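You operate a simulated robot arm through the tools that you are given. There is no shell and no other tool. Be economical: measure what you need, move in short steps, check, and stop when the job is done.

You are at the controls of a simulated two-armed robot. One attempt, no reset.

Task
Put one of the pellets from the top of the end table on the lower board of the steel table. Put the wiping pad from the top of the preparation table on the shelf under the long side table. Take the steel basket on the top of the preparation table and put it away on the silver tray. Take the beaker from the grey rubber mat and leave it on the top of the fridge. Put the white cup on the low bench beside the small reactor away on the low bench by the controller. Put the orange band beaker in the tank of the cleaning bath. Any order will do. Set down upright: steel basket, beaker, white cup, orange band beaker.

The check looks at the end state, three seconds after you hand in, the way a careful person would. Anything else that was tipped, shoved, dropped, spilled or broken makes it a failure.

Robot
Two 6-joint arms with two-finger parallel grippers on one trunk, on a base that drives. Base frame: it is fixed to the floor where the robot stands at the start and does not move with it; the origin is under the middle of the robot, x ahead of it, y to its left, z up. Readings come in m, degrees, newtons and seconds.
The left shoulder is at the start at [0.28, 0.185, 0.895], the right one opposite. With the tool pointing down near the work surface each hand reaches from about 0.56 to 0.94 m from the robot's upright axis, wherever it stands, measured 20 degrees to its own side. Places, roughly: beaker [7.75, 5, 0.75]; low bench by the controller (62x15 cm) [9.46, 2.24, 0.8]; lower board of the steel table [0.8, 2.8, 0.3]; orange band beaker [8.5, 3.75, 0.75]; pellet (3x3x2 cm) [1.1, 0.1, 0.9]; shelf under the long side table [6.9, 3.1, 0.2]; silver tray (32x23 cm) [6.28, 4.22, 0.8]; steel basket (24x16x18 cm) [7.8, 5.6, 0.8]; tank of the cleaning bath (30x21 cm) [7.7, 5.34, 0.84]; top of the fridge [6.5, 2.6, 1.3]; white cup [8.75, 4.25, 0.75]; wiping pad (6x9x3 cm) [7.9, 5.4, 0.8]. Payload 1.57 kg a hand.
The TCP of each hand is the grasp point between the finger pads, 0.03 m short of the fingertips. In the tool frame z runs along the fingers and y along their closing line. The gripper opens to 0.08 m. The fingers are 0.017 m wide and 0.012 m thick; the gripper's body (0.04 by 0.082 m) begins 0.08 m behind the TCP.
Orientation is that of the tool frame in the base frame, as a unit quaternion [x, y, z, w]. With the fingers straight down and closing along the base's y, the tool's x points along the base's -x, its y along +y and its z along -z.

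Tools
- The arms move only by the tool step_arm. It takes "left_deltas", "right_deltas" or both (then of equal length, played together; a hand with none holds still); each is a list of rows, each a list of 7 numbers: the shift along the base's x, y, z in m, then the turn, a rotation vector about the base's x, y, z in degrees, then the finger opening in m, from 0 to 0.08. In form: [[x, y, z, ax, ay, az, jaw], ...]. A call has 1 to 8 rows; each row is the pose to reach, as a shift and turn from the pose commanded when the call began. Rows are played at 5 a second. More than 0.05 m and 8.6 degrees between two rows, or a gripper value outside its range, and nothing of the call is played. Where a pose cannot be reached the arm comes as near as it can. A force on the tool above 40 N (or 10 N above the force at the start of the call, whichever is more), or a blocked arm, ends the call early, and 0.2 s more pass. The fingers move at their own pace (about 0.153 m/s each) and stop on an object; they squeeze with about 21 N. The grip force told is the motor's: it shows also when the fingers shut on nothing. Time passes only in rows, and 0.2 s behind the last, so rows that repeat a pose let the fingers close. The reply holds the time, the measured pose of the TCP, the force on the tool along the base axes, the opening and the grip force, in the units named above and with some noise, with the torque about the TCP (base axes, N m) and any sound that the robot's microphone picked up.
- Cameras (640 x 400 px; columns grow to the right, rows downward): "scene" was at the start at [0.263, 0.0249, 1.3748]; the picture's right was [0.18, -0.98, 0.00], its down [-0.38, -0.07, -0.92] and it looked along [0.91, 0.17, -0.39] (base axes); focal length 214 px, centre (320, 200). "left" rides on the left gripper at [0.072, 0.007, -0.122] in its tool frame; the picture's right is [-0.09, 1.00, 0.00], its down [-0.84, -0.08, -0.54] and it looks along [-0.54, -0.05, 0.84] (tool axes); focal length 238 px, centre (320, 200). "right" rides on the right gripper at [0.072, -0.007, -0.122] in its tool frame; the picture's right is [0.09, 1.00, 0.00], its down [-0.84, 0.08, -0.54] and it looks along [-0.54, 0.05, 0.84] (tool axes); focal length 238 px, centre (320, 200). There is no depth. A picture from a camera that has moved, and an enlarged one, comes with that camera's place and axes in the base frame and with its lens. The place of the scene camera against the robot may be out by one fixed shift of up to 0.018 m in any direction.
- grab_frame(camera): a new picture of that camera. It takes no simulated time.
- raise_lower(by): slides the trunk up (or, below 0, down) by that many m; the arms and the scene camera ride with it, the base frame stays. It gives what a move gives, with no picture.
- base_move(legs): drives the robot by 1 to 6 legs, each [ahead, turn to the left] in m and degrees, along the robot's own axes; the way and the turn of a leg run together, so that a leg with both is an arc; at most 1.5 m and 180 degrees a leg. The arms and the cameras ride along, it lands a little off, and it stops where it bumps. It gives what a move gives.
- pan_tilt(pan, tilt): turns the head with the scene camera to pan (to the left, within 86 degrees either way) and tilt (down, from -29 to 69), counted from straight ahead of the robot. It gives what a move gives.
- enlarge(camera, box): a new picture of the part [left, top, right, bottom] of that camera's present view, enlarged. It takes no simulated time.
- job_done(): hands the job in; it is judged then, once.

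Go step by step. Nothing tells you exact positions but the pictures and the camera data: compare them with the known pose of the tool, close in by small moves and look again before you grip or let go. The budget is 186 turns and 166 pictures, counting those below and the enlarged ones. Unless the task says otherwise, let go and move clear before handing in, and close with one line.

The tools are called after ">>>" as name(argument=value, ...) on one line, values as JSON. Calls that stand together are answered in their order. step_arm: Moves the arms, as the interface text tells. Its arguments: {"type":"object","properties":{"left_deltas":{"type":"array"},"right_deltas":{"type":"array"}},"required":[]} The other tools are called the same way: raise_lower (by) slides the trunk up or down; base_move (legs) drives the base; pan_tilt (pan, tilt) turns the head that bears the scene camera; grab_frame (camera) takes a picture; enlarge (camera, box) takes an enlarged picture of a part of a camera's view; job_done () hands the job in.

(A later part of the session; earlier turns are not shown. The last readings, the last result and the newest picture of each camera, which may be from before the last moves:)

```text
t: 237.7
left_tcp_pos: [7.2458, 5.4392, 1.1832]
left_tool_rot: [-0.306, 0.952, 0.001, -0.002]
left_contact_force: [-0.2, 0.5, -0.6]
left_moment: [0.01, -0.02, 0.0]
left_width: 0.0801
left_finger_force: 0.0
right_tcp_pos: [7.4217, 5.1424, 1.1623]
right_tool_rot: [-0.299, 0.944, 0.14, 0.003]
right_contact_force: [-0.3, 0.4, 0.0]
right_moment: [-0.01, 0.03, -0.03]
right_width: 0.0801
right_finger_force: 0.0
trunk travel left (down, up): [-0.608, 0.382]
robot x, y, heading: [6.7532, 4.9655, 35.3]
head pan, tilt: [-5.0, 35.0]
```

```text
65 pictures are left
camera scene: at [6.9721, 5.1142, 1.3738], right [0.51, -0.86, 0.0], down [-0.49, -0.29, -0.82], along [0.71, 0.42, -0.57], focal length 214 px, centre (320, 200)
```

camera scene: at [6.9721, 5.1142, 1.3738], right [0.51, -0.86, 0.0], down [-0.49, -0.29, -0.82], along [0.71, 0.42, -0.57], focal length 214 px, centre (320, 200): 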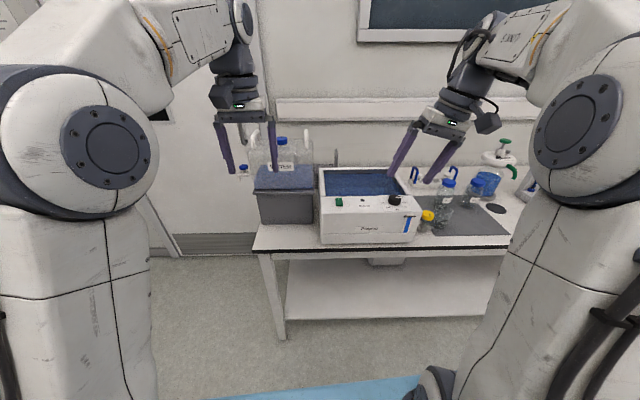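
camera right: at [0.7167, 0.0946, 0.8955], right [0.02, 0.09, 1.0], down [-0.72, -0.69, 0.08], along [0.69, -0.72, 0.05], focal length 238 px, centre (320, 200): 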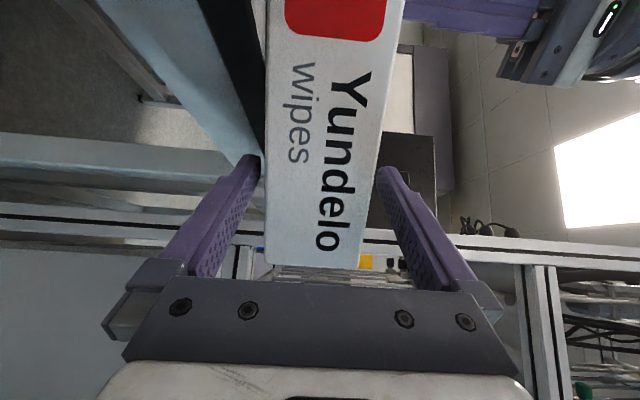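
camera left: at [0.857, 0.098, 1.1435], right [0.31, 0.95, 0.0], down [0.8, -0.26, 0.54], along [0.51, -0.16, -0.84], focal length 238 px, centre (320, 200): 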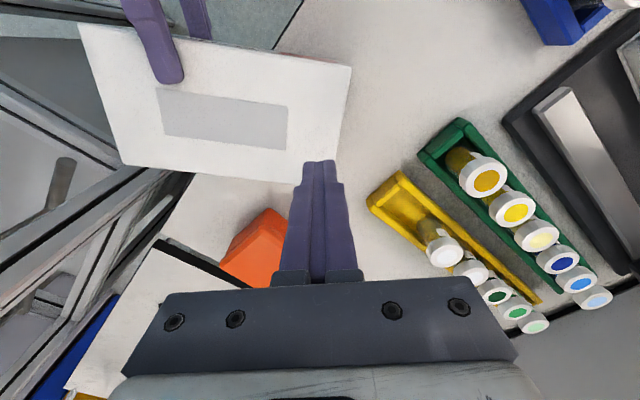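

Here is the bath with its water tank in the middle, a grey bin with something blue at left, and a grey mat with glassware at right. I zoom in to identify the basket, the pad and the beaker.

>>> enlarge(camera="scene", box=[236, 125, 396, 250])

>>> enlarge(camera="scene", box=[380, 125, 540, 250])

```text
3.20 times, centred on (316, 188) of scene
camera zoom: at [6.9721, 5.1142, 1.3738], right [0.51, -0.86, 0.0], down [-0.49, -0.29, -0.82], along [0.71, 0.42, -0.57], focal length 686 px, centre (333, 240)
```

zoom: 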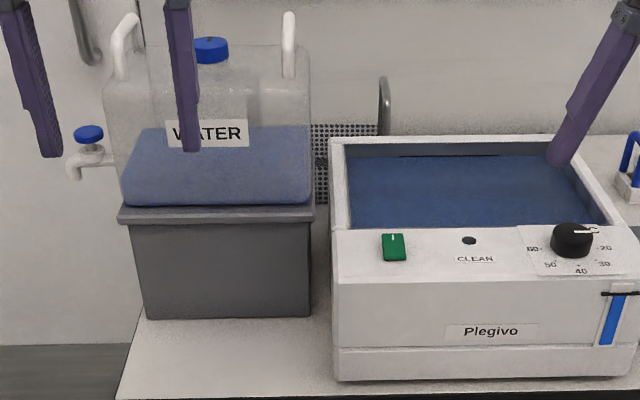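

```text
3.20 times, centred on (460, 188) of scene
camera zoom: at [6.9721, 5.1142, 1.3738], right [0.51, -0.86, 0.0], down [-0.49, -0.29, -0.82], along [0.71, 0.42, -0.57], focal length 686 px, centre (-128, 240)
```

zoom: 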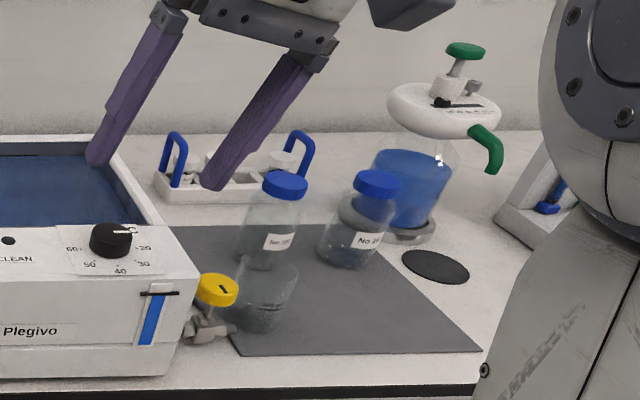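

The beaker stands at the front of the mat, by the yellow valve. The steel basket and the pad seem hidden behind the bath and the water jug, so I raise the trunk for a higher view.

>>> raise_lower(by=0.38)

>>> pan_tilt(pan=-8, tilt=45)

>>> enlarge(camera="scene", box=[200, 60, 520, 260])

>>> grab_frame(camera="left")

```text
t: 241.3
left_tcp_pos: [7.2463, 5.4395, 1.5628]
left_tool_rot: [-0.306, 0.952, 0.001, -0.002]
left_contact_force: [0.3, 0.6, 0.4]
left_moment: [0.01, 0.01, 0.03]
left_width: 0.0797
left_finger_force: 0.0
right_tcp_pos: [7.4229, 5.1424, 1.5433]
right_tool_rot: [-0.3, 0.943, 0.14, 0.004]
right_contact_force: [-0.7, -1.3, -0.3]
right_moment: [0.01, 0.02, -0.01]
right_width: 0.0798
right_finger_force: 0.0
trunk travel left (down, up): [-0.988, 0.002]
robot x, y, heading: [6.7568, 4.9707, 35.3]
head pan, tilt: [-5.0, 35.0]
```

```text
t: 242.1
left_tcp_pos: [7.2461, 5.4397, 1.564]
left_tool_rot: [-0.306, 0.952, 0.001, -0.002]
left_contact_force: [-0.8, 0.0, -0.6]
left_moment: [0.01, -0.02, -0.03]
left_width: 0.0798
left_finger_force: 0.0
right_tcp_pos: [7.4219, 5.1422, 1.543]
right_tool_rot: [-0.3, 0.943, 0.141, 0.005]
right_contact_force: [-0.5, -0.2, -0.4]
right_moment: [-0.01, -0.01, -0.02]
right_width: 0.0802
right_finger_force: 0.0
trunk travel left (down, up): [-0.988, 0.002]
robot x, y, heading: [6.7554, 4.968, 35.6]
head pan, tilt: [-8.0, 45.0]
```

```text
2.00 times, centred on (360, 160) of scene
camera zoom: at [6.9684, 5.1071, 1.739], right [0.46, -0.89, 0.0], down [-0.63, -0.33, -0.71], along [0.63, 0.33, -0.71], focal length 429 px, centre (240, 280)
```

zoom: 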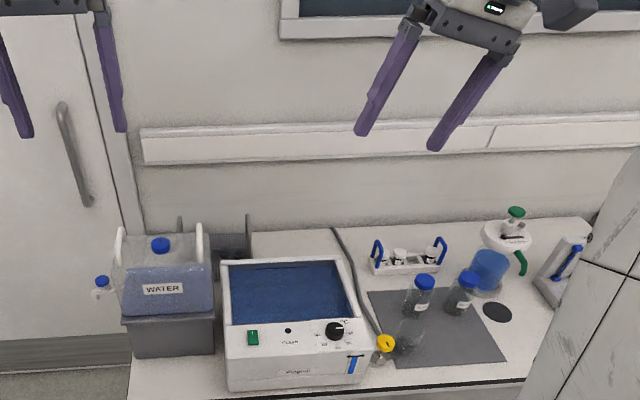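

```text
61 pictures are left
camera left: at [7.1835, 5.402, 1.6852], right [-0.5, 0.86, 0.0], down [0.73, 0.42, 0.54], along [0.46, 0.27, -0.84], focal length 238 px, centre (320, 200)
```

left: 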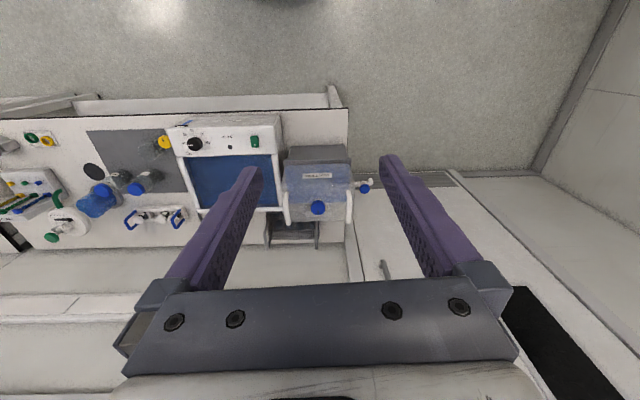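

From above I see the basket behind the water jug and the beaker at about [7.795, 5.03]; the pad must lie behind the bath. I line up in front of the table for the beaker (right hand) and the pad (left hand).

>>> base_move(legs=[[0, -92], [0.31, 0], [0, 89.5], [0.24, 0]])

>>> pan_tilt(pan=0, tilt=50)

>>> grab_frame(camera="scene")

>>> grab_frame(camera="left")

```text
t: 253.2
left_tcp_pos: [7.6583, 5.2711, 1.5633]
left_tool_rot: [-0.273, 0.962, 0.0, -0.002]
left_contact_force: [0.8, -0.4, 0.5]
left_moment: [0.02, 0.04, 0.01]
left_width: 0.0798
left_finger_force: 0.1
right_tcp_pos: [7.8115, 4.9621, 1.5435]
right_tool_rot: [-0.267, 0.954, 0.14, 0.009]
right_contact_force: [-0.4, 0.1, 0.5]
right_moment: [-0.02, 0.01, 0.0]
right_width: 0.0802
right_finger_force: 0.1
trunk travel left (down, up): [-0.988, 0.002]
robot x, y, heading: [7.1323, 4.8356, 31.3]
head pan, tilt: [-8.0, 45.0]
```

```text
t: 253.9
left_tcp_pos: [7.6574, 5.2696, 1.5624]
left_tool_rot: [-0.272, 0.962, 0.001, -0.002]
left_contact_force: [0.0, -0.7, 0.8]
left_moment: [0.02, 0.02, 0.01]
left_width: 0.0799
left_finger_force: 0.1
right_tcp_pos: [7.8108, 4.9614, 1.5425]
right_tool_rot: [-0.268, 0.953, 0.141, 0.009]
right_contact_force: [-1.1, 0.1, 0.5]
right_moment: [-0.02, 0.04, -0.01]
right_width: 0.0801
right_finger_force: 0.1
trunk travel left (down, up): [-0.988, 0.002]
robot x, y, heading: [7.13, 4.8361, 31.6]
head pan, tilt: [0.0, 50.0]
```

```text
60 pictures are left
camera scene: at [7.3472, 4.9665, 1.7321], right [0.52, -0.85, 0.0], down [-0.65, -0.4, -0.64], along [0.55, 0.34, -0.77], focal length 214 px, centre (320, 200)
```

scene: 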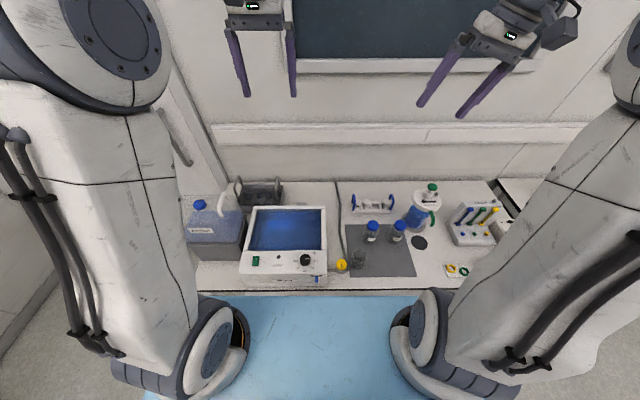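

```text
59 pictures are left
camera left: at [7.5916, 5.2376, 1.685], right [-0.44, 0.9, 0.0], down [0.76, 0.37, 0.54], along [0.48, 0.24, -0.84], focal length 238 px, centre (320, 200)
```

left: 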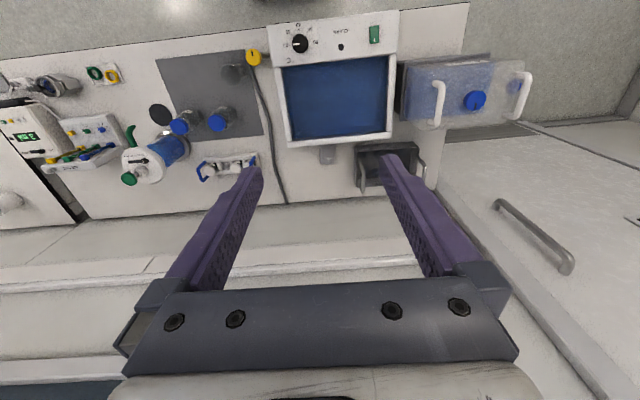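

From above I now see everything: the grey pad behind the bath at about [7.88, 5.42], the basket beside it at [7.815, 5.63], and the beaker at [7.78, 5.03]. I move 6 cm closer, lower the trunk a bit and bring the left hand above the pad.

>>> base_move(legs=[[0.06, 0]])

>>> raise_lower(by=-0.15)

>>> step_arm(left_deltas=[[0.025, 0.017, -0.03, 0, 0, 0, 0.08], [0.05, 0.034, -0.06, 0, 0, 0, 0.08], [0.075, 0.05, -0.09, 0, 0, 0, 0.08], [0.1, 0.067, -0.12, 0, 0, 0, 0.08], [0.125, 0.084, -0.15, 0, 0, 0, 0.08], [0.145, 0.097, -0.185, 0, 0, 0, 0.08], [0.16, 0.108, -0.22, 0, 0, 0, 0.08], [0.17, 0.113, -0.25, 0, 0, 0, 0.08]])

>>> grab_frame(camera="left")

```text
t: 254.9
left_tcp_pos: [7.707, 5.3021, 1.5629]
left_tool_rot: [-0.272, 0.962, 0.002, -0.002]
left_contact_force: [0.3, 0.6, -0.4]
left_moment: [0.01, 0.04, 0.0]
left_width: 0.0799
left_finger_force: 0.1
right_tcp_pos: [7.8622, 4.9944, 1.5421]
right_tool_rot: [-0.268, 0.953, 0.14, 0.008]
right_contact_force: [1.3, 0.4, 0.2]
right_moment: [-0.02, 0.0, 0.02]
right_width: 0.08
right_finger_force: 0.1
trunk travel left (down, up): [-0.988, 0.002]
robot x, y, heading: [7.1835, 4.8659, 31.6]
head pan, tilt: [0.0, 50.0]
```

```text
t: 256.6
left_tcp_pos: [7.7063, 5.3025, 1.4137]
left_tool_rot: [-0.272, 0.962, 0.001, -0.002]
left_contact_force: [0.3, 0.1, -0.7]
left_moment: [0.01, 0.02, 0.0]
left_width: 0.0799
left_finger_force: 0.0
right_tcp_pos: [7.8623, 4.994, 1.3926]
right_tool_rot: [-0.268, 0.953, 0.14, 0.009]
right_contact_force: [-0.4, -0.1, 0.0]
right_moment: [-0.01, 0.02, 0.03]
right_width: 0.0803
right_finger_force: 0.1
trunk travel left (down, up): [-0.838, 0.152]
robot x, y, heading: [7.1856, 4.8685, 31.6]
head pan, tilt: [0.0, 50.0]
```

```text
t: 258.4
left_tcp_pos: [7.8794, 5.4148, 1.1636]
left_tool_rot: [-0.274, 0.962, 0.001, -0.002]
left_contact_force: [0.2, 0.0, -0.5]
left_moment: [-0.02, 0.0, -0.03]
left_width: 0.08
left_finger_force: 0.1
right_tcp_pos: [7.8627, 4.994, 1.392]
right_tool_rot: [-0.268, 0.953, 0.141, 0.007]
right_contact_force: [-0.7, -0.1, -0.1]
right_moment: [0.01, 0.01, 0.0]
right_width: 0.08
right_finger_force: 0.0
trunk travel left (down, up): [-0.838, 0.152]
robot x, y, heading: [7.1849, 4.8621, 31.4]
head pan, tilt: [0.0, 50.0]
```

```text
58 pictures are left
camera left: at [7.8146, 5.3825, 1.2858], right [-0.44, 0.9, 0.0], down [0.76, 0.37, 0.54], along [0.48, 0.24, -0.84], focal length 238 px, centre (320, 200)
```

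left: 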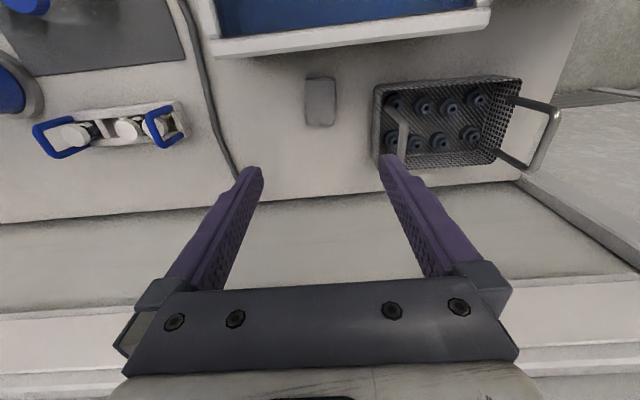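

The pad (6 cm wide) is right below, and the basket with its two handles is beside it. I descend over the pad, leaning the hand slightly so its camera clears the bath rim.

>>> step_arm(left_deltas=[[0.005, 0.003, -0.045, -1, 1.7, 0, 0.08], [0.01, 0.007, -0.09, -2, 3.4, 0, 0.08], [0.018, 0.011, -0.135, -3.1, 5.1, 0, 0.08], [0.018, 0.012, -0.18, -3.1, 5.1, 0, 0.08], [0.018, 0.012, -0.225, -3.1, 5.1, 0, 0.08], [0.018, 0.012, -0.27, -3.1, 5.1, 0, 0.08], [0.018, 0.012, -0.305, -3.1, 5.1, 0, 0.08]])

>>> grab_frame(camera="left")

```text
t: 260.0
left_tcp_pos: [7.8598, 5.4075, 0.8833]
left_tool_rot: [-0.271, 0.961, -0.013, -0.052]
left_contact_force: [0.7, -0.1, 0.3]
left_moment: [0.03, 0.02, 0.01]
left_width: 0.0802
left_finger_force: 0.0
left hand out of reach, approached as far as the arm can: row 2, 3, 4, 5, 6, 7
right_tcp_pos: [7.8628, 4.9939, 1.391]
right_tool_rot: [-0.269, 0.953, 0.141, 0.009]
right_contact_force: [-0.1, -1.1, 0.8]
right_moment: [0.01, 0.02, 0.01]
right_width: 0.0799
right_finger_force: 0.2
trunk travel left (down, up): [-0.838, 0.152]
robot x, y, heading: [7.1823, 4.8676, 31.4]
head pan, tilt: [0.0, 50.0]
```

```text
57 pictures are left
camera left: at [7.8059, 5.3821, 1.0122], right [-0.44, 0.9, -0.01], down [0.8, 0.4, 0.45], along [0.4, 0.2, -0.89], focal length 238 px, centre (320, 200)
```

left: 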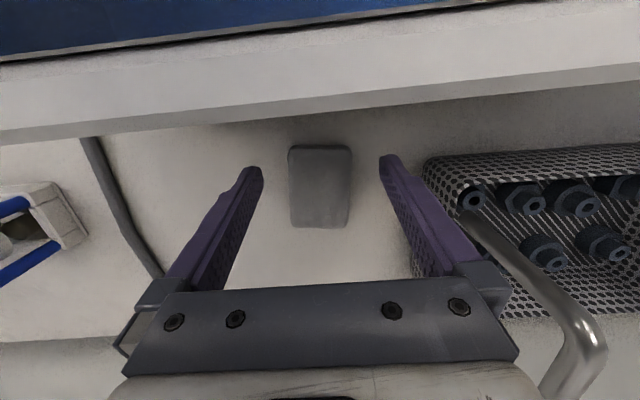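

The arm is 3 cm short, so I roll the base 4 cm forward and then lower onto the pad.

>>> base_move(legs=[[0.035, 0]])

>>> step_arm(left_deltas=[[0.0, 0.0, -0.02, 0, 0, 0, 0.08], [0, 0, -0.04, 0, 0, 0, 0.08], [0, 0, -0.05, 0, 0, 0, 0.08]])

>>> grab_frame(camera="left")

```text
t: 260.9
left_tcp_pos: [7.8907, 5.4261, 0.884]
left_tool_rot: [-0.272, 0.961, -0.013, -0.052]
left_contact_force: [0.4, -0.2, -0.2]
left_moment: [0.02, -0.03, 0.01]
left_width: 0.0801
left_finger_force: 0.1
right_tcp_pos: [7.893, 5.0122, 1.3935]
right_tool_rot: [-0.267, 0.953, 0.14, 0.009]
right_contact_force: [0.5, -0.4, -0.2]
right_moment: [0.01, -0.02, 0.02]
right_width: 0.08
right_finger_force: 0.1
trunk travel left (down, up): [-0.838, 0.152]
robot x, y, heading: [7.2142, 4.8856, 31.7]
head pan, tilt: [0.0, 50.0]
```

```text
t: 261.7
left_tcp_pos: [7.8793, 5.4203, 0.8367]
left_tool_rot: [-0.272, 0.961, -0.013, -0.052]
left_contact_force: [-0.9, -0.7, 0.5]
left_moment: [-0.01, 0.0, 0.0]
left_width: 0.0801
left_finger_force: 0.1
left hand out of reach, approached as far as the arm can: row 1, 2, 3
right_tcp_pos: [7.8928, 5.0131, 1.3921]
right_tool_rot: [-0.267, 0.953, 0.14, 0.009]
right_contact_force: [0.2, -0.8, -0.2]
right_moment: [0.01, 0.0, 0.0]
right_width: 0.0801
right_finger_force: 0.0
trunk travel left (down, up): [-0.838, 0.152]
robot x, y, heading: [7.2141, 4.8843, 31.6]
head pan, tilt: [0.0, 50.0]
```

```text
56 pictures are left
camera left: at [7.8252, 5.3947, 0.967], right [-0.44, 0.9, -0.01], down [0.8, 0.4, 0.45], along [0.4, 0.19, -0.89], focal length 238 px, centre (320, 200)
```

left: 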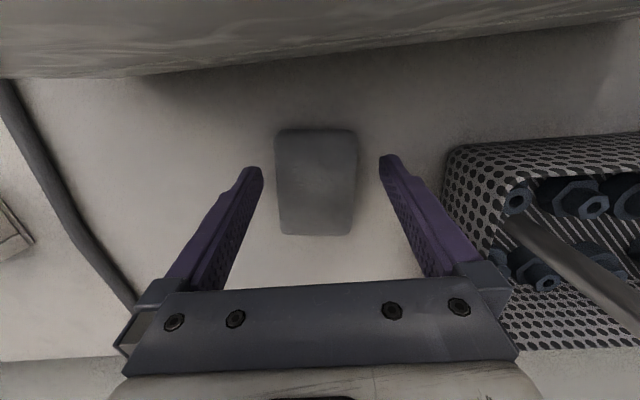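

The pad is centred between the fingers and about 3.5 cm below. I roll 1.5 cm forward for clearance to the bath and lower with the trunk.

>>> base_move(legs=[[0.015, 0]])

>>> raise_lower(by=-0.032)

>>> step_arm(left_deltas=[[0, 0, 0, 0, 0, 0, 0.06], [0, 0, 0, 0, 0, 0, 0.03], [0, 0, 0, 0, 0, 0, 0.03], [0, 0, 0, 0, 0, 0, 0.03]])

>>> grab_frame(camera="left")

```text
t: 262.5
left_tcp_pos: [7.8921, 5.4284, 0.839]
left_tool_rot: [-0.272, 0.961, -0.013, -0.052]
left_contact_force: [0.2, -0.9, 0.5]
left_moment: [-0.02, -0.03, -0.02]
left_width: 0.0796
left_finger_force: 0.0
right_tcp_pos: [7.9053, 5.0203, 1.3935]
right_tool_rot: [-0.268, 0.953, 0.14, 0.009]
right_contact_force: [-0.5, -0.2, 0.3]
right_moment: [-0.02, 0.02, 0.02]
right_width: 0.08
right_finger_force: 0.0
trunk travel left (down, up): [-0.838, 0.152]
robot x, y, heading: [7.227, 4.8921, 31.5]
head pan, tilt: [0.0, 50.0]
```

```text
t: 263.2
left_tcp_pos: [7.8918, 5.4289, 0.8118]
left_tool_rot: [-0.272, 0.961, -0.012, -0.051]
left_contact_force: [-11.0, -5.1, 30.7]
left_moment: [-1.14, -0.51, -0.4]
left_width: 0.0789
left_finger_force: 0.0
right_tcp_pos: [7.9035, 5.0188, 1.3621]
right_tool_rot: [-0.268, 0.953, 0.14, 0.009]
right_contact_force: [0.3, 0.1, -0.7]
right_moment: [0.0, 0.01, 0.03]
right_width: 0.08
right_finger_force: 0.0
trunk travel left (down, up): [-0.806, 0.184]
robot x, y, heading: [7.2267, 4.8932, 31.5]
head pan, tilt: [0.0, 50.0]
```

```text
t: 264.1
left_tcp_pos: [7.8948, 5.4266, 0.8101]
left_tool_rot: [-0.272, 0.961, -0.014, -0.049]
left_contact_force: [-7.1, -5.0, 13.1]
left_moment: [0.27, 0.35, 0.37]
left_width: 0.0599
left_finger_force: 20.8
right_tcp_pos: [7.9054, 5.0186, 1.3616]
right_tool_rot: [-0.268, 0.953, 0.141, 0.01]
right_contact_force: [-0.2, -0.3, 0.5]
right_moment: [0.01, 0.01, -0.01]
right_width: 0.08
right_finger_force: 0.0
trunk travel left (down, up): [-0.806, 0.184]
robot x, y, heading: [7.2269, 4.8936, 31.6]
head pan, tilt: [0.0, 50.0]
stopped in row 4 (left hand): the force on the tool passed its limit at 44 N (the readings are from after the stop); the commanded pose is now the measured one
```

```text
55 pictures are left
camera left: at [7.8402, 5.4002, 0.939], right [-0.44, 0.9, -0.01], down [0.8, 0.4, 0.45], along [0.41, 0.19, -0.89], focal length 238 px, centre (320, 200)
```

left: 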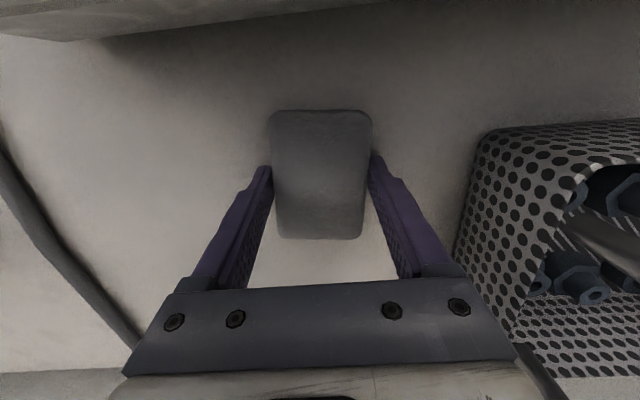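

The pad is gripped (60 mm). I raise the trunk, then check how the pad sits while drawing the left hand back.

>>> raise_lower(by=0.18)

>>> step_arm(left_deltas=[[0, 0, 0.045, 0, 0, 0, 0.03], [-0.01, -0.005, 0.09, 0, 0, 0, 0.03], [-0.03, -0.02, 0.13, 0, 0, 0, 0.03], [-0.06, -0.035, 0.165, 0, 0, 0, 0.03], [-0.095, -0.05, 0.19, 0, 0, 0, 0.03], [-0.13, -0.07, 0.21, 0, 0, 0, 0.03], [-0.165, -0.085, 0.23, 0, 0, 0, 0.03], [-0.195, -0.1, 0.25, 0, 0, 0, 0.03]])

>>> grab_frame(camera="right")

```text
t: 266.1
left_tcp_pos: [7.8951, 5.4266, 0.9891]
left_tool_rot: [-0.271, 0.961, -0.014, -0.048]
left_contact_force: [-0.3, -0.6, -0.5]
left_moment: [-0.01, -0.02, -0.02]
left_width: 0.0599
left_finger_force: 21.0
right_tcp_pos: [7.9065, 5.0209, 1.5415]
right_tool_rot: [-0.267, 0.954, 0.139, 0.009]
right_contact_force: [-0.5, 0.7, 0.1]
right_moment: [-0.04, 0.02, 0.01]
right_width: 0.0799
right_finger_force: 0.1
trunk travel left (down, up): [-0.986, 0.004]
robot x, y, heading: [7.2304, 4.8931, 31.3]
head pan, tilt: [0.0, 50.0]
```

```text
t: 267.9
left_tcp_pos: [7.7024, 5.3265, 1.2401]
left_tool_rot: [-0.27, 0.962, -0.015, -0.048]
left_contact_force: [0.7, -0.2, -0.1]
left_moment: [-0.01, 0.0, 0.01]
left_width: 0.0595
left_finger_force: 21.3
right_tcp_pos: [7.9069, 5.0198, 1.5407]
right_tool_rot: [-0.267, 0.953, 0.14, 0.008]
right_contact_force: [-0.2, 0.7, 0.5]
right_moment: [0.0, -0.01, 0.03]
right_width: 0.0801
right_finger_force: 0.0
trunk travel left (down, up): [-0.986, 0.004]
robot x, y, heading: [7.2299, 4.8941, 31.5]
head pan, tilt: [0.0, 50.0]
```

```text
54 pictures are left
camera right: at [7.8562, 4.9461, 1.6488], right [-0.59, 0.77, 0.25], down [0.71, 0.34, 0.62], along [0.39, 0.54, -0.74], focal length 238 px, centre (320, 200)
```

right: 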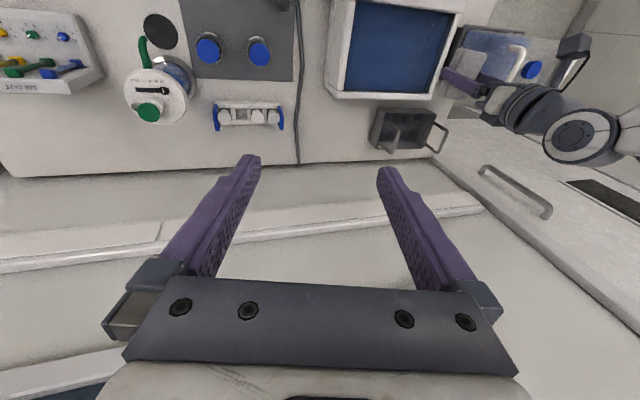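

The pad is safely in the left hand. I back off 10 cm, straighten the right hand and bring it above the beaker.

>>> base_move(legs=[[-0.1, 0]])

>>> step_arm(right_deltas=[[-0.005, 0.005, -0.045, -7.8, -1.7, 0, 0.08], [-0.01, 0.01, -0.09, -15.7, -3.4, 0, 0.08], [-0.015, 0.015, -0.135, -15.7, -3.4, 0, 0.08], [-0.02, 0.02, -0.18, -15.7, -3.4, 0, 0.08], [-0.025, 0.025, -0.22, -15.7, -3.4, 0, 0.08], [-0.03, 0.03, -0.26, -15.7, -3.4, 0, 0.08], [-0.035, 0.035, -0.3, -15.7, -3.4, 0, 0.08]])

>>> grab_frame(camera="right")

```text
t: 269.0
left_tcp_pos: [7.6137, 5.2722, 1.2403]
left_tool_rot: [-0.271, 0.961, -0.014, -0.048]
left_contact_force: [0.0, 0.1, -0.6]
left_moment: [-0.02, 0.01, -0.01]
left_width: 0.0595
left_finger_force: 20.8
right_tcp_pos: [7.8189, 4.9657, 1.5404]
right_tool_rot: [-0.267, 0.954, 0.14, 0.01]
right_contact_force: [-2.3, -0.2, 0.3]
right_moment: [0.05, 0.03, 0.0]
right_width: 0.0801
right_finger_force: 0.0
trunk travel left (down, up): [-0.986, 0.004]
robot x, y, heading: [7.1432, 4.8393, 31.5]
head pan, tilt: [0.0, 50.0]
```

```text
t: 270.6
left_tcp_pos: [7.6146, 5.2704, 1.2407]
left_tool_rot: [-0.27, 0.961, -0.015, -0.047]
left_contact_force: [-1.5, 0.1, 0.2]
left_moment: [0.04, -0.02, -0.04]
left_width: 0.0593
left_finger_force: 21.2
right_tcp_pos: [7.7785, 4.9875, 1.252]
right_tool_rot: [-0.269, 0.96, 0.079, 0.015]
right_contact_force: [-1.3, -0.7, 0.5]
right_moment: [0.04, -0.03, -0.03]
right_width: 0.08
right_finger_force: 0.2
right hand out of reach, approached as far as the arm can: row 1, 2, 3, 4, 5, 6, 7
trunk travel left (down, up): [-0.986, 0.004]
robot x, y, heading: [7.1386, 4.8396, 31.1]
head pan, tilt: [0.0, 50.0]
```

```text
53 pictures are left
camera right: at [7.7229, 4.9259, 1.3669], right [-0.59, 0.79, 0.14], down [0.68, 0.41, 0.6], along [0.42, 0.45, -0.78], focal length 238 px, centre (320, 200)
```

right: 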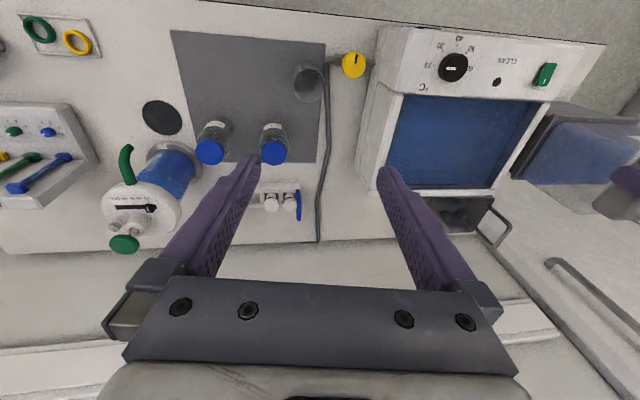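

The beaker stands at about [7.785, 5.034], 7 cm wide, with a tube and a tap on its left; so I should grip it front-to-back. I turn the hand by 90° while lowering, and lift the left hand clear of the bath.

>>> step_arm(right_deltas=[[0.005, 0.0, -0.02, 0, 0, -8.2, 0.08], [0.01, 0.0, -0.04, 0, 0, -16.4, 0.08], [0.015, 0.0, -0.06, 0, 0, -24.6, 0.08], [0.015, 0.0, -0.08, 0, 0, -32.8, 0.08], [0.015, 0.0, -0.1, 0, 0, -41, 0.08], [0.015, 0.0, -0.11, 0, 0, -49.2, 0.08], [0.015, 0.0, -0.12, 0, 0, -57.4, 0.08], [0.015, 0.0, -0.13, 0, 0, -65.6, 0.08]], left_deltas=[[0, 0, 0.03, 0, 0, 0, 0.03], [0, 0, 0.06, 0, 0, 0, 0.03], [0, 0, 0.09, 0, 0, 0, 0.03], [0, 0, 0.12, 0, 0, 0, 0.03], [0, 0, 0.15, 0, 0, 0, 0.03], [0, 0, 0.18, 0, 0, 0, 0.03], [0, 0, 0.2, 0, 0, 0, 0.03], [0, 0, 0.2, 0, 0, 0, 0.03]])

>>> grab_frame(camera="right")

```text
t: 272.4
left_tcp_pos: [7.6154, 5.2727, 1.4443]
left_tool_rot: [-0.271, 0.961, -0.015, -0.048]
left_contact_force: [0.1, 0.1, 0.1]
left_moment: [-0.03, 0.0, -0.01]
left_width: 0.0592
left_finger_force: 20.7
right_tcp_pos: [7.7902, 4.9888, 1.1235]
right_tool_rot: [0.295, 0.952, 0.062, 0.056]
right_contact_force: [-0.4, -0.2, 0.3]
right_moment: [-0.01, -0.02, 0.03]
right_width: 0.08
right_finger_force: 0.1
right hand out of reach, approached as far as the arm can: row 4, 5, 6, 7, 8
trunk travel left (down, up): [-0.986, 0.004]
robot x, y, heading: [7.1383, 4.8395, 31.3]
head pan, tilt: [0.0, 50.0]
```

```text
52 pictures are left
camera right: at [7.7124, 5.0144, 1.2372], right [0.48, 0.87, 0.14], down [0.65, -0.46, 0.61], along [0.59, -0.2, -0.78], focal length 238 px, centre (320, 200)
```

right: 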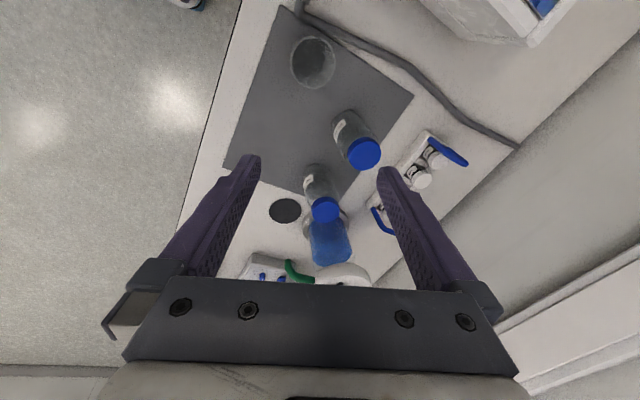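

Turned this way both fingers have free room beside the beaker. I shift over it and lower with the trunk.

>>> step_arm(right_deltas=[[-0.002, 0.02, -0.01, 0, 0, 0, 0.08], [-0.004, 0.04, -0.02, 0, 0, 0, 0.08]])

>>> raise_lower(by=-0.17)

>>> grab_frame(camera="right")

```text
t: 273.0
left_tcp_pos: [7.6152, 5.2714, 1.444]
left_tool_rot: [-0.271, 0.961, -0.014, -0.048]
left_contact_force: [0.1, -0.3, -0.9]
left_moment: [0.02, -0.01, -0.02]
left_width: 0.0593
left_finger_force: 21.4
right_tcp_pos: [7.785, 5.0277, 1.1022]
right_tool_rot: [0.294, 0.952, 0.06, 0.055]
right_contact_force: [0.5, -0.2, -0.4]
right_moment: [-0.01, 0.01, 0.01]
right_width: 0.0802
right_finger_force: 0.1
trunk travel left (down, up): [-0.986, 0.004]
robot x, y, heading: [7.1388, 4.845, 31.1]
head pan, tilt: [0.0, 50.0]
```

```text
t: 274.9
left_tcp_pos: [7.6153, 5.2722, 1.2744]
left_tool_rot: [-0.27, 0.962, -0.015, -0.048]
left_contact_force: [0.2, -0.4, 0.1]
left_moment: [-0.01, -0.03, -0.01]
left_width: 0.0592
left_finger_force: 21.1
right_tcp_pos: [7.7849, 5.0285, 0.9321]
right_tool_rot: [0.294, 0.952, 0.059, 0.056]
right_contact_force: [0.4, 0.0, 0.0]
right_moment: [-0.02, 0.0, 0.0]
right_width: 0.08
right_finger_force: 0.0
trunk travel left (down, up): [-0.816, 0.174]
robot x, y, heading: [7.1402, 4.8389, 31.7]
head pan, tilt: [0.0, 50.0]
```

```text
51 pictures are left
camera right: at [7.7073, 5.0546, 1.0462], right [0.48, 0.87, 0.14], down [0.65, -0.46, 0.6], along [0.59, -0.2, -0.78], focal length 238 px, centre (320, 200)
```

right: 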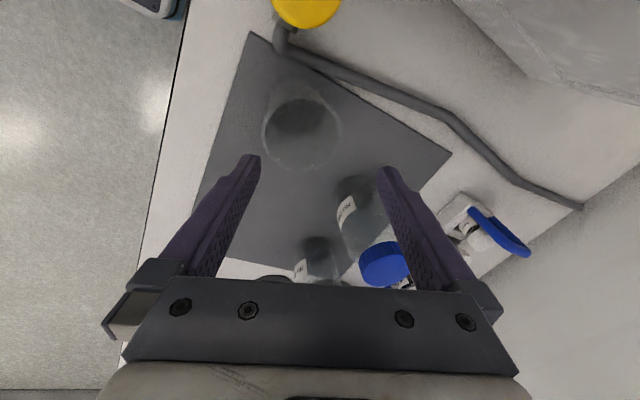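

The beaker (about 6.5 cm wide) is nearly centred. I correct by 6 mm and lower the fingers around it.

>>> step_arm(right_deltas=[[-0.006, -0.003, 0, 0, 0, 0, 0.08], [-0.008, -0.003, 0, 0, 0, 0, 0.08]])

>>> raise_lower(by=-0.095)

>>> grab_frame(camera="right")

```text
t: 275.5
left_tcp_pos: [7.615, 5.2717, 1.2729]
left_tool_rot: [-0.271, 0.961, -0.015, -0.049]
left_contact_force: [0.1, 0.6, 0.3]
left_moment: [0.0, 0.02, 0.02]
left_width: 0.0589
left_finger_force: 21.0
right_tcp_pos: [7.7796, 5.0267, 0.9347]
right_tool_rot: [0.295, 0.952, 0.057, 0.053]
right_contact_force: [0.2, -0.6, 0.0]
right_moment: [-0.03, -0.01, -0.01]
right_width: 0.0799
right_finger_force: 0.0
trunk travel left (down, up): [-0.816, 0.174]
robot x, y, heading: [7.1388, 4.841, 31.2]
head pan, tilt: [0.0, 50.0]
```

```text
t: 276.8
left_tcp_pos: [7.6161, 5.273, 1.1785]
left_tool_rot: [-0.27, 0.961, -0.015, -0.049]
left_contact_force: [0.4, -0.4, -0.5]
left_moment: [0.01, -0.03, 0.02]
left_width: 0.059
left_finger_force: 21.5
right_tcp_pos: [7.7796, 5.0258, 0.841]
right_tool_rot: [0.294, 0.953, 0.057, 0.053]
right_contact_force: [-1.6, 0.1, 0.5]
right_moment: [-0.01, 0.02, 0.01]
right_width: 0.0801
right_finger_force: 0.1
trunk travel left (down, up): [-0.721, 0.269]
robot x, y, heading: [7.1425, 4.8407, 31.3]
head pan, tilt: [0.0, 50.0]
```

```text
50 pictures are left
camera right: at [7.7016, 5.0529, 0.9537], right [0.48, 0.87, 0.13], down [0.66, -0.45, 0.6], along [0.58, -0.2, -0.79], focal length 238 px, centre (320, 200)
```

right: 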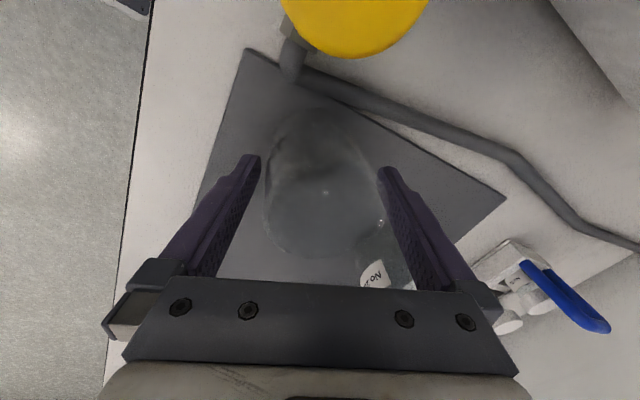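

The beaker is between the fingers. I close gently and lift by the trunk.

>>> step_arm(right_deltas=[[0, 0, 0, 0, 0, 0, 0.07], [0, 0, 0, 0, 0, 0, 0.05], [0, 0, 0, 0, 0, 0, 0.05], [0, 0, 0, 0, 0, 0, 0.05]])

>>> raise_lower(by=0.26)

>>> base_move(legs=[[-0.35, 0]])

>>> grab_frame(camera="right")

```text
t: 277.8
left_tcp_pos: [7.6163, 5.2702, 1.1788]
left_tool_rot: [-0.27, 0.961, -0.015, -0.048]
left_contact_force: [-0.2, -0.2, -0.2]
left_moment: [0.01, -0.03, 0.02]
left_width: 0.0589
left_finger_force: 20.9
right_tcp_pos: [7.7798, 5.0252, 0.8394]
right_tool_rot: [0.294, 0.953, 0.057, 0.053]
right_contact_force: [-0.2, -0.1, -0.9]
right_moment: [-0.03, 0.03, 0.04]
right_width: 0.0629
right_finger_force: 21.3
trunk travel left (down, up): [-0.721, 0.269]
robot x, y, heading: [7.1425, 4.8413, 31.4]
head pan, tilt: [0.0, 50.0]
```

```text
t: 280.5
left_tcp_pos: [7.6168, 5.2716, 1.4385]
left_tool_rot: [-0.27, 0.961, -0.015, -0.048]
left_contact_force: [-0.4, -0.3, 0.0]
left_moment: [-0.04, 0.02, -0.02]
left_width: 0.0586
left_finger_force: 20.6
right_tcp_pos: [7.7799, 5.0266, 1.0996]
right_tool_rot: [0.295, 0.952, 0.057, 0.053]
right_contact_force: [-0.9, 0.4, -1.6]
right_moment: [-0.03, -0.04, 0.0]
right_width: 0.0631
right_finger_force: 21.3
trunk travel left (down, up): [-0.981, 0.009]
robot x, y, heading: [7.1421, 4.8418, 31.5]
head pan, tilt: [0.0, 50.0]
```

```text
t: 282.7
left_tcp_pos: [7.3217, 5.0932, 1.4368]
left_tool_rot: [-0.272, 0.961, -0.015, -0.048]
left_contact_force: [-0.1, 0.3, -0.7]
left_moment: [-0.01, -0.01, -0.01]
left_width: 0.059
left_finger_force: 20.2
right_tcp_pos: [7.4846, 4.8493, 1.1]
right_tool_rot: [0.293, 0.953, 0.057, 0.053]
right_contact_force: [0.2, -0.1, -1.2]
right_moment: [0.0, 0.01, 0.01]
right_width: 0.063
right_finger_force: 21.2
trunk travel left (down, up): [-0.981, 0.009]
robot x, y, heading: [6.8461, 4.6584, 31.7]
head pan, tilt: [0.0, 50.0]
```

```text
49 pictures are left
camera right: at [7.4072, 4.875, 1.2137], right [0.47, 0.87, 0.13], down [0.66, -0.45, 0.6], along [0.58, -0.2, -0.79], focal length 238 px, centre (320, 200)
```

right: 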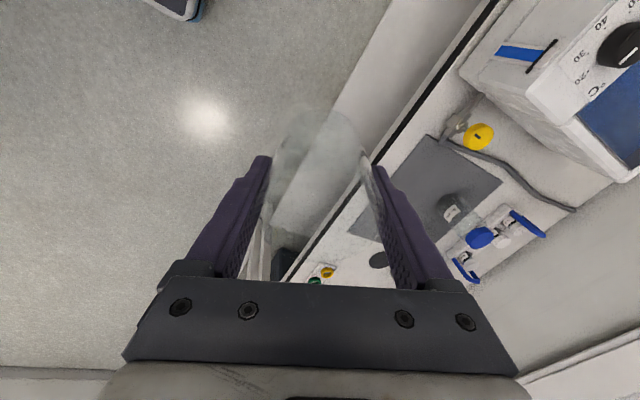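

The beaker is held upright. Next I turn right toward the fridge side of the room and look.

>>> base_move(legs=[[0, -92]])

>>> pan_tilt(pan=-15, tilt=25)

>>> grab_frame(camera="scene")

```text
t: 287.0
left_tcp_pos: [7.2702, 4.177, 1.4391]
left_tool_rot: [0.496, 0.867, 0.023, -0.044]
left_contact_force: [0.3, -0.5, -1.0]
left_moment: [0.01, -0.01, 0.02]
left_width: 0.059
left_finger_force: 21.1
right_tcp_pos: [7.0231, 4.0185, 1.0995]
right_tool_rot: [0.886, 0.458, 0.003, 0.079]
right_contact_force: [0.6, 0.9, -1.4]
right_moment: [0.03, 0.01, -0.04]
right_width: 0.0632
right_finger_force: 21.1
trunk travel left (down, up): [-0.981, 0.009]
robot x, y, heading: [6.8447, 4.6607, -59.8]
head pan, tilt: [0.0, 50.0]
```

```text
t: 287.9
left_tcp_pos: [7.2704, 4.1762, 1.4392]
left_tool_rot: [0.496, 0.867, 0.024, -0.044]
left_contact_force: [0.7, 0.1, -0.4]
left_moment: [0.04, -0.02, -0.03]
left_width: 0.0588
left_finger_force: 21.2
right_tcp_pos: [7.0237, 4.0178, 1.0996]
right_tool_rot: [0.886, 0.458, 0.002, 0.078]
right_contact_force: [-0.5, 0.1, -1.6]
right_moment: [-0.02, -0.02, -0.01]
right_width: 0.063
right_finger_force: 20.7
trunk travel left (down, up): [-0.981, 0.009]
robot x, y, heading: [6.8492, 4.6598, -59.9]
head pan, tilt: [-15.0, 25.0]
```

```text
48 pictures are left
camera scene: at [6.9638, 4.4409, 1.7625], right [-0.96, -0.27, 0.0], down [-0.11, 0.41, -0.91], along [0.24, -0.87, -0.42], focal length 214 px, centre (320, 200)
```

scene: 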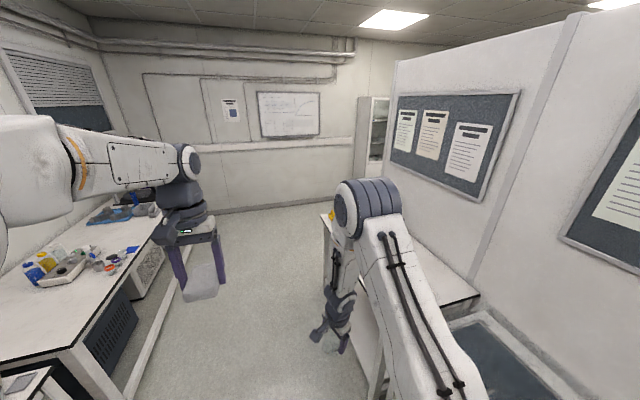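

The long side table runs along the partition on the right; the fridge must stand behind the partition's far end. I lift the beaker hand for clearance and drive down this corridor to face the side table.

>>> step_arm(right_deltas=[[0, 0, 0.04, 0, 0, 0, 0.05], [0, 0, 0.08, 0, 0, 0, 0.05], [0, 0, 0.12, 0, 0, 0, 0.05], [0, 0, 0.16, 0, 0, 0, 0.05]])

>>> base_move(legs=[[0, 9], [1.2, 0]])

>>> pan_tilt(pan=-60, tilt=35)

>>> grab_frame(camera="scene")

```text
t: 288.9
left_tcp_pos: [7.2705, 4.1769, 1.4379]
left_tool_rot: [0.496, 0.867, 0.025, -0.044]
left_contact_force: [0.5, 0.2, -1.1]
left_moment: [-0.01, 0.02, 0.02]
left_width: 0.0587
left_finger_force: 21.0
right_tcp_pos: [7.0223, 4.0153, 1.2608]
right_tool_rot: [0.886, 0.458, 0.003, 0.078]
right_contact_force: [0.2, 0.0, -0.6]
right_moment: [0.03, 0.01, -0.01]
right_width: 0.0629
right_finger_force: 21.3
right hand out of reach, approached as far as the arm can: row 1
trunk travel left (down, up): [-0.981, 0.009]
robot x, y, heading: [6.8472, 4.6619, -59.4]
head pan, tilt: [-15.0, 25.0]
```

```text
t: 295.6
left_tcp_pos: [8.1096, 3.3459, 1.4386]
left_tool_rot: [0.419, 0.907, 0.02, -0.046]
left_contact_force: [0.2, 0.0, 0.2]
left_moment: [-0.01, 0.03, -0.04]
left_width: 0.0587
left_finger_force: 21.0
right_tcp_pos: [7.8935, 3.1441, 1.2589]
right_tool_rot: [0.842, 0.533, 0.009, 0.078]
right_contact_force: [-0.2, 0.0, -0.1]
right_moment: [-0.01, -0.04, 0.02]
right_width: 0.0629
right_finger_force: 21.0
trunk travel left (down, up): [-0.981, 0.009]
robot x, y, heading: [7.6086, 3.7469, -49.5]
head pan, tilt: [-15.0, 25.0]
```

```text
t: 296.7
left_tcp_pos: [8.1103, 3.346, 1.4385]
left_tool_rot: [0.419, 0.907, 0.02, -0.046]
left_contact_force: [1.1, 0.3, -0.2]
left_moment: [-0.01, 0.0, 0.02]
left_width: 0.0586
left_finger_force: 20.6
right_tcp_pos: [7.8939, 3.1438, 1.2595]
right_tool_rot: [0.842, 0.533, 0.008, 0.078]
right_contact_force: [-0.5, -0.1, -1.0]
right_moment: [0.0, 0.01, 0.02]
right_width: 0.0633
right_finger_force: 21.0
trunk travel left (down, up): [-0.981, 0.009]
robot x, y, heading: [7.6088, 3.7473, -49.5]
head pan, tilt: [-60.0, 35.0]
```

```text
47 pictures are left
camera scene: at [7.6949, 3.5505, 1.7468], right [-0.94, 0.34, 0.0], down [0.19, 0.54, -0.82], along [-0.27, -0.77, -0.57], focal length 214 px, centre (320, 200)
```

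scene: 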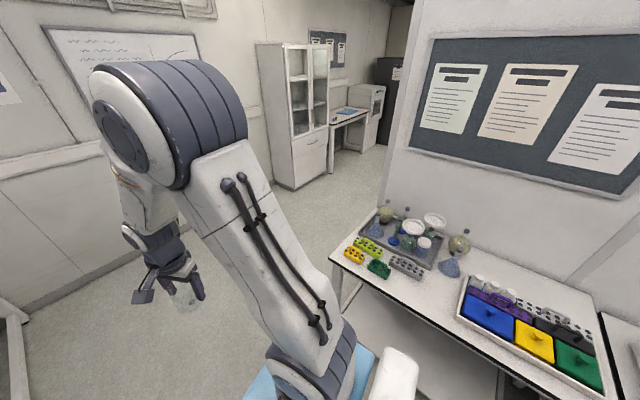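

The side table edge is at hand, and the pad must go on the board beneath it. I turn to face the table and back up a little so that the beaker stays clear of it.

>>> base_move(legs=[[0, -97.5], [-0.1, 0]])

>>> pan_tilt(pan=10, tilt=50)

>>> grab_frame(camera="scene")

```text
t: 301.9
left_tcp_pos: [7.2292, 3.3573, 1.4392]
left_tool_rot: [0.957, 0.284, 0.048, -0.016]
left_contact_force: [-0.5, -0.2, -0.6]
left_moment: [0.0, 0.02, 0.0]
left_width: 0.0585
left_finger_force: 20.3
right_tcp_pos: [7.0564, 3.5975, 1.2587]
right_tool_rot: [0.957, -0.281, -0.052, 0.059]
right_contact_force: [-0.8, -0.4, -0.6]
right_moment: [0.0, -0.03, 0.05]
right_width: 0.0632
right_finger_force: 20.9
trunk travel left (down, up): [-0.981, 0.009]
robot x, y, heading: [7.694, 3.8021, -146.9]
head pan, tilt: [-60.0, 35.0]
```

```text
t: 303.4
left_tcp_pos: [7.2291, 3.3562, 1.4384]
left_tool_rot: [0.957, 0.284, 0.049, -0.015]
left_contact_force: [0.7, 1.1, -1.2]
left_moment: [0.0, 0.03, 0.01]
left_width: 0.0588
left_finger_force: 20.6
right_tcp_pos: [7.058, 3.5966, 1.2596]
right_tool_rot: [0.957, -0.28, -0.053, 0.058]
right_contact_force: [0.3, 0.5, -0.7]
right_moment: [-0.01, 0.01, 0.01]
right_width: 0.0627
right_finger_force: 21.2
trunk travel left (down, up): [-0.981, 0.009]
robot x, y, heading: [7.6912, 3.8033, -147.1]
head pan, tilt: [10.0, 50.0]
```

```text
46 pictures are left
camera scene: at [7.5139, 3.6706, 1.7251], right [-0.68, 0.73, 0.0], down [0.56, 0.52, -0.64], along [-0.47, -0.44, -0.77], focal length 214 px, centre (320, 200)
```

scene: 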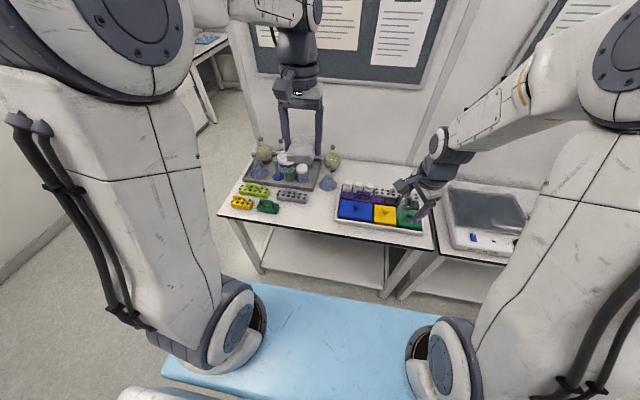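

The board below is empty. I lower the trunk by 0.4 m and bring the left hand down in front of the table.

>>> raise_lower(by=-0.4)

>>> step_arm(left_deltas=[[0, 0, -0.045, 0, 0, 0, 0.03], [0, 0, -0.09, 0, 0, 0, 0.03], [0, 0, -0.135, 0, 0, 0, 0.03], [0, 0, -0.18, 0, 0, 0, 0.03], [0, 0, -0.225, 0, 0, 0, 0.03], [0, 0, -0.27, 0, 0, 0, 0.03], [0, 0, -0.315, 0, 0, 0, 0.03], [0, 0, -0.36, 0, 0, 0, 0.03]])

>>> step_arm(left_deltas=[[-0.008, -0.005, -0.045, -3.1, 4.8, 0, 0.03], [-0.016, -0.01, -0.09, -6.2, 9.5, 0, 0.03], [-0.03, -0.02, -0.135, -9.3, 14.3, 0, 0.03], [-0.046, -0.03, -0.18, -12.4, 19, 0, 0.03], [-0.062, -0.04, -0.225, -15.5, 23.8, 0, 0.03], [-0.08, -0.052, -0.27, -18.5, 28.5, 0, 0.03]])

>>> grab_frame(camera="left")

```text
t: 307.2
left_tcp_pos: [7.2304, 3.3576, 1.0388]
left_tool_rot: [0.958, 0.284, 0.048, -0.016]
left_contact_force: [-0.1, 0.3, 0.0]
left_moment: [0.03, 0.02, 0.0]
left_width: 0.0586
left_finger_force: 21.3
right_tcp_pos: [7.0573, 3.5981, 0.8588]
right_tool_rot: [0.956, -0.281, -0.053, 0.058]
right_contact_force: [-0.5, -0.7, -1.8]
right_moment: [0.01, 0.0, 0.01]
right_width: 0.0632
right_finger_force: 21.0
trunk travel left (down, up): [-0.581, 0.409]
robot x, y, heading: [7.6919, 3.7996, -147.4]
head pan, tilt: [10.0, 50.0]
```

```text
t: 309.0
left_tcp_pos: [7.2286, 3.3565, 0.6785]
left_tool_rot: [0.958, 0.284, 0.047, -0.015]
left_contact_force: [0.3, -0.3, -1.0]
left_moment: [0.0, 0.01, 0.0]
left_width: 0.059
left_finger_force: 21.0
right_tcp_pos: [7.0582, 3.5972, 0.8593]
right_tool_rot: [0.957, -0.281, -0.052, 0.058]
right_contact_force: [-0.3, 0.5, 0.2]
right_moment: [-0.01, 0.02, -0.03]
right_width: 0.063
right_finger_force: 21.2
trunk travel left (down, up): [-0.581, 0.409]
robot x, y, heading: [7.6979, 3.8028, -147.0]
head pan, tilt: [10.0, 50.0]
```

```text
t: 310.4
left_tcp_pos: [7.1484, 3.3035, 0.4076]
left_tool_rot: [0.93, 0.275, -0.234, 0.068]
left_contact_force: [-0.5, 0.2, -0.1]
left_moment: [-0.01, -0.04, 0.03]
left_width: 0.0586
left_finger_force: 21.4
right_tcp_pos: [7.0577, 3.5979, 0.8597]
right_tool_rot: [0.956, -0.281, -0.053, 0.057]
right_contact_force: [0.8, 0.5, -0.8]
right_moment: [0.02, -0.01, 0.01]
right_width: 0.063
right_finger_force: 21.5
trunk travel left (down, up): [-0.581, 0.409]
robot x, y, heading: [7.6946, 3.8032, -147.1]
head pan, tilt: [10.0, 50.0]
```

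```text
45 pictures are left
camera left: at [7.253, 3.3623, 0.4825], right [0.47, -0.88, 0.04], down [-0.44, -0.2, 0.87], along [-0.76, -0.43, -0.48], focal length 238 px, centre (320, 200)
```

left: 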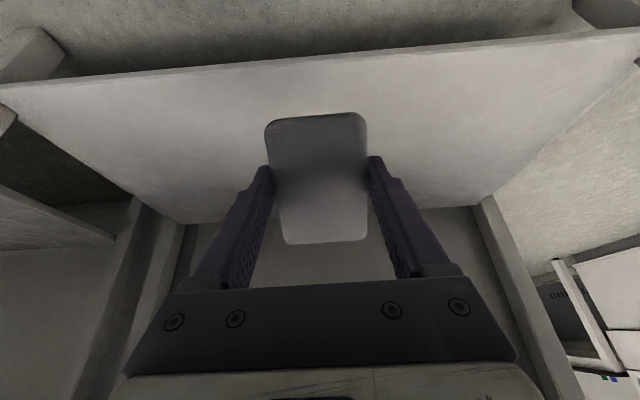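

The pad hand is before the board, whose edge is at n ≈ 7.74 as expected. I move in and down, then lower until light contact.

>>> step_arm(left_deltas=[[-0.03, -0.02, -0.02, 0, 0, 0, 0.03], [-0.065, -0.042, -0.04, 0, 0, 0, 0.03], [-0.1, -0.065, -0.06, 0, 0, 0, 0.03], [-0.115, -0.075, -0.09, 0, 0, 0, 0.03], [-0.115, -0.075, -0.12, 0, 0, 0, 0.03], [-0.115, -0.075, -0.14, 0, 0, 0, 0.03], [-0.115, -0.075, -0.15, 0, 0, 0, 0.03]])

```text
t: 312.0
left_tcp_pos: [7.0919, 3.2547, 0.3354]
left_tool_rot: [0.93, 0.276, -0.233, 0.07]
left_contact_force: [-0.6, 0.3, 0.0]
left_moment: [-0.02, -0.04, 0.04]
left_width: 0.0586
left_finger_force: 21.4
left hand out of reach, approached as far as the arm can: row 3, 4, 5, 6, 7
right_tcp_pos: [7.0572, 3.5981, 0.8594]
right_tool_rot: [0.956, -0.281, -0.054, 0.058]
right_contact_force: [0.2, 0.4, -0.8]
right_moment: [-0.02, -0.03, 0.0]
right_width: 0.0628
right_finger_force: 20.9
trunk travel left (down, up): [-0.581, 0.409]
robot x, y, heading: [7.6944, 3.8062, -147.3]
head pan, tilt: [10.0, 50.0]
```

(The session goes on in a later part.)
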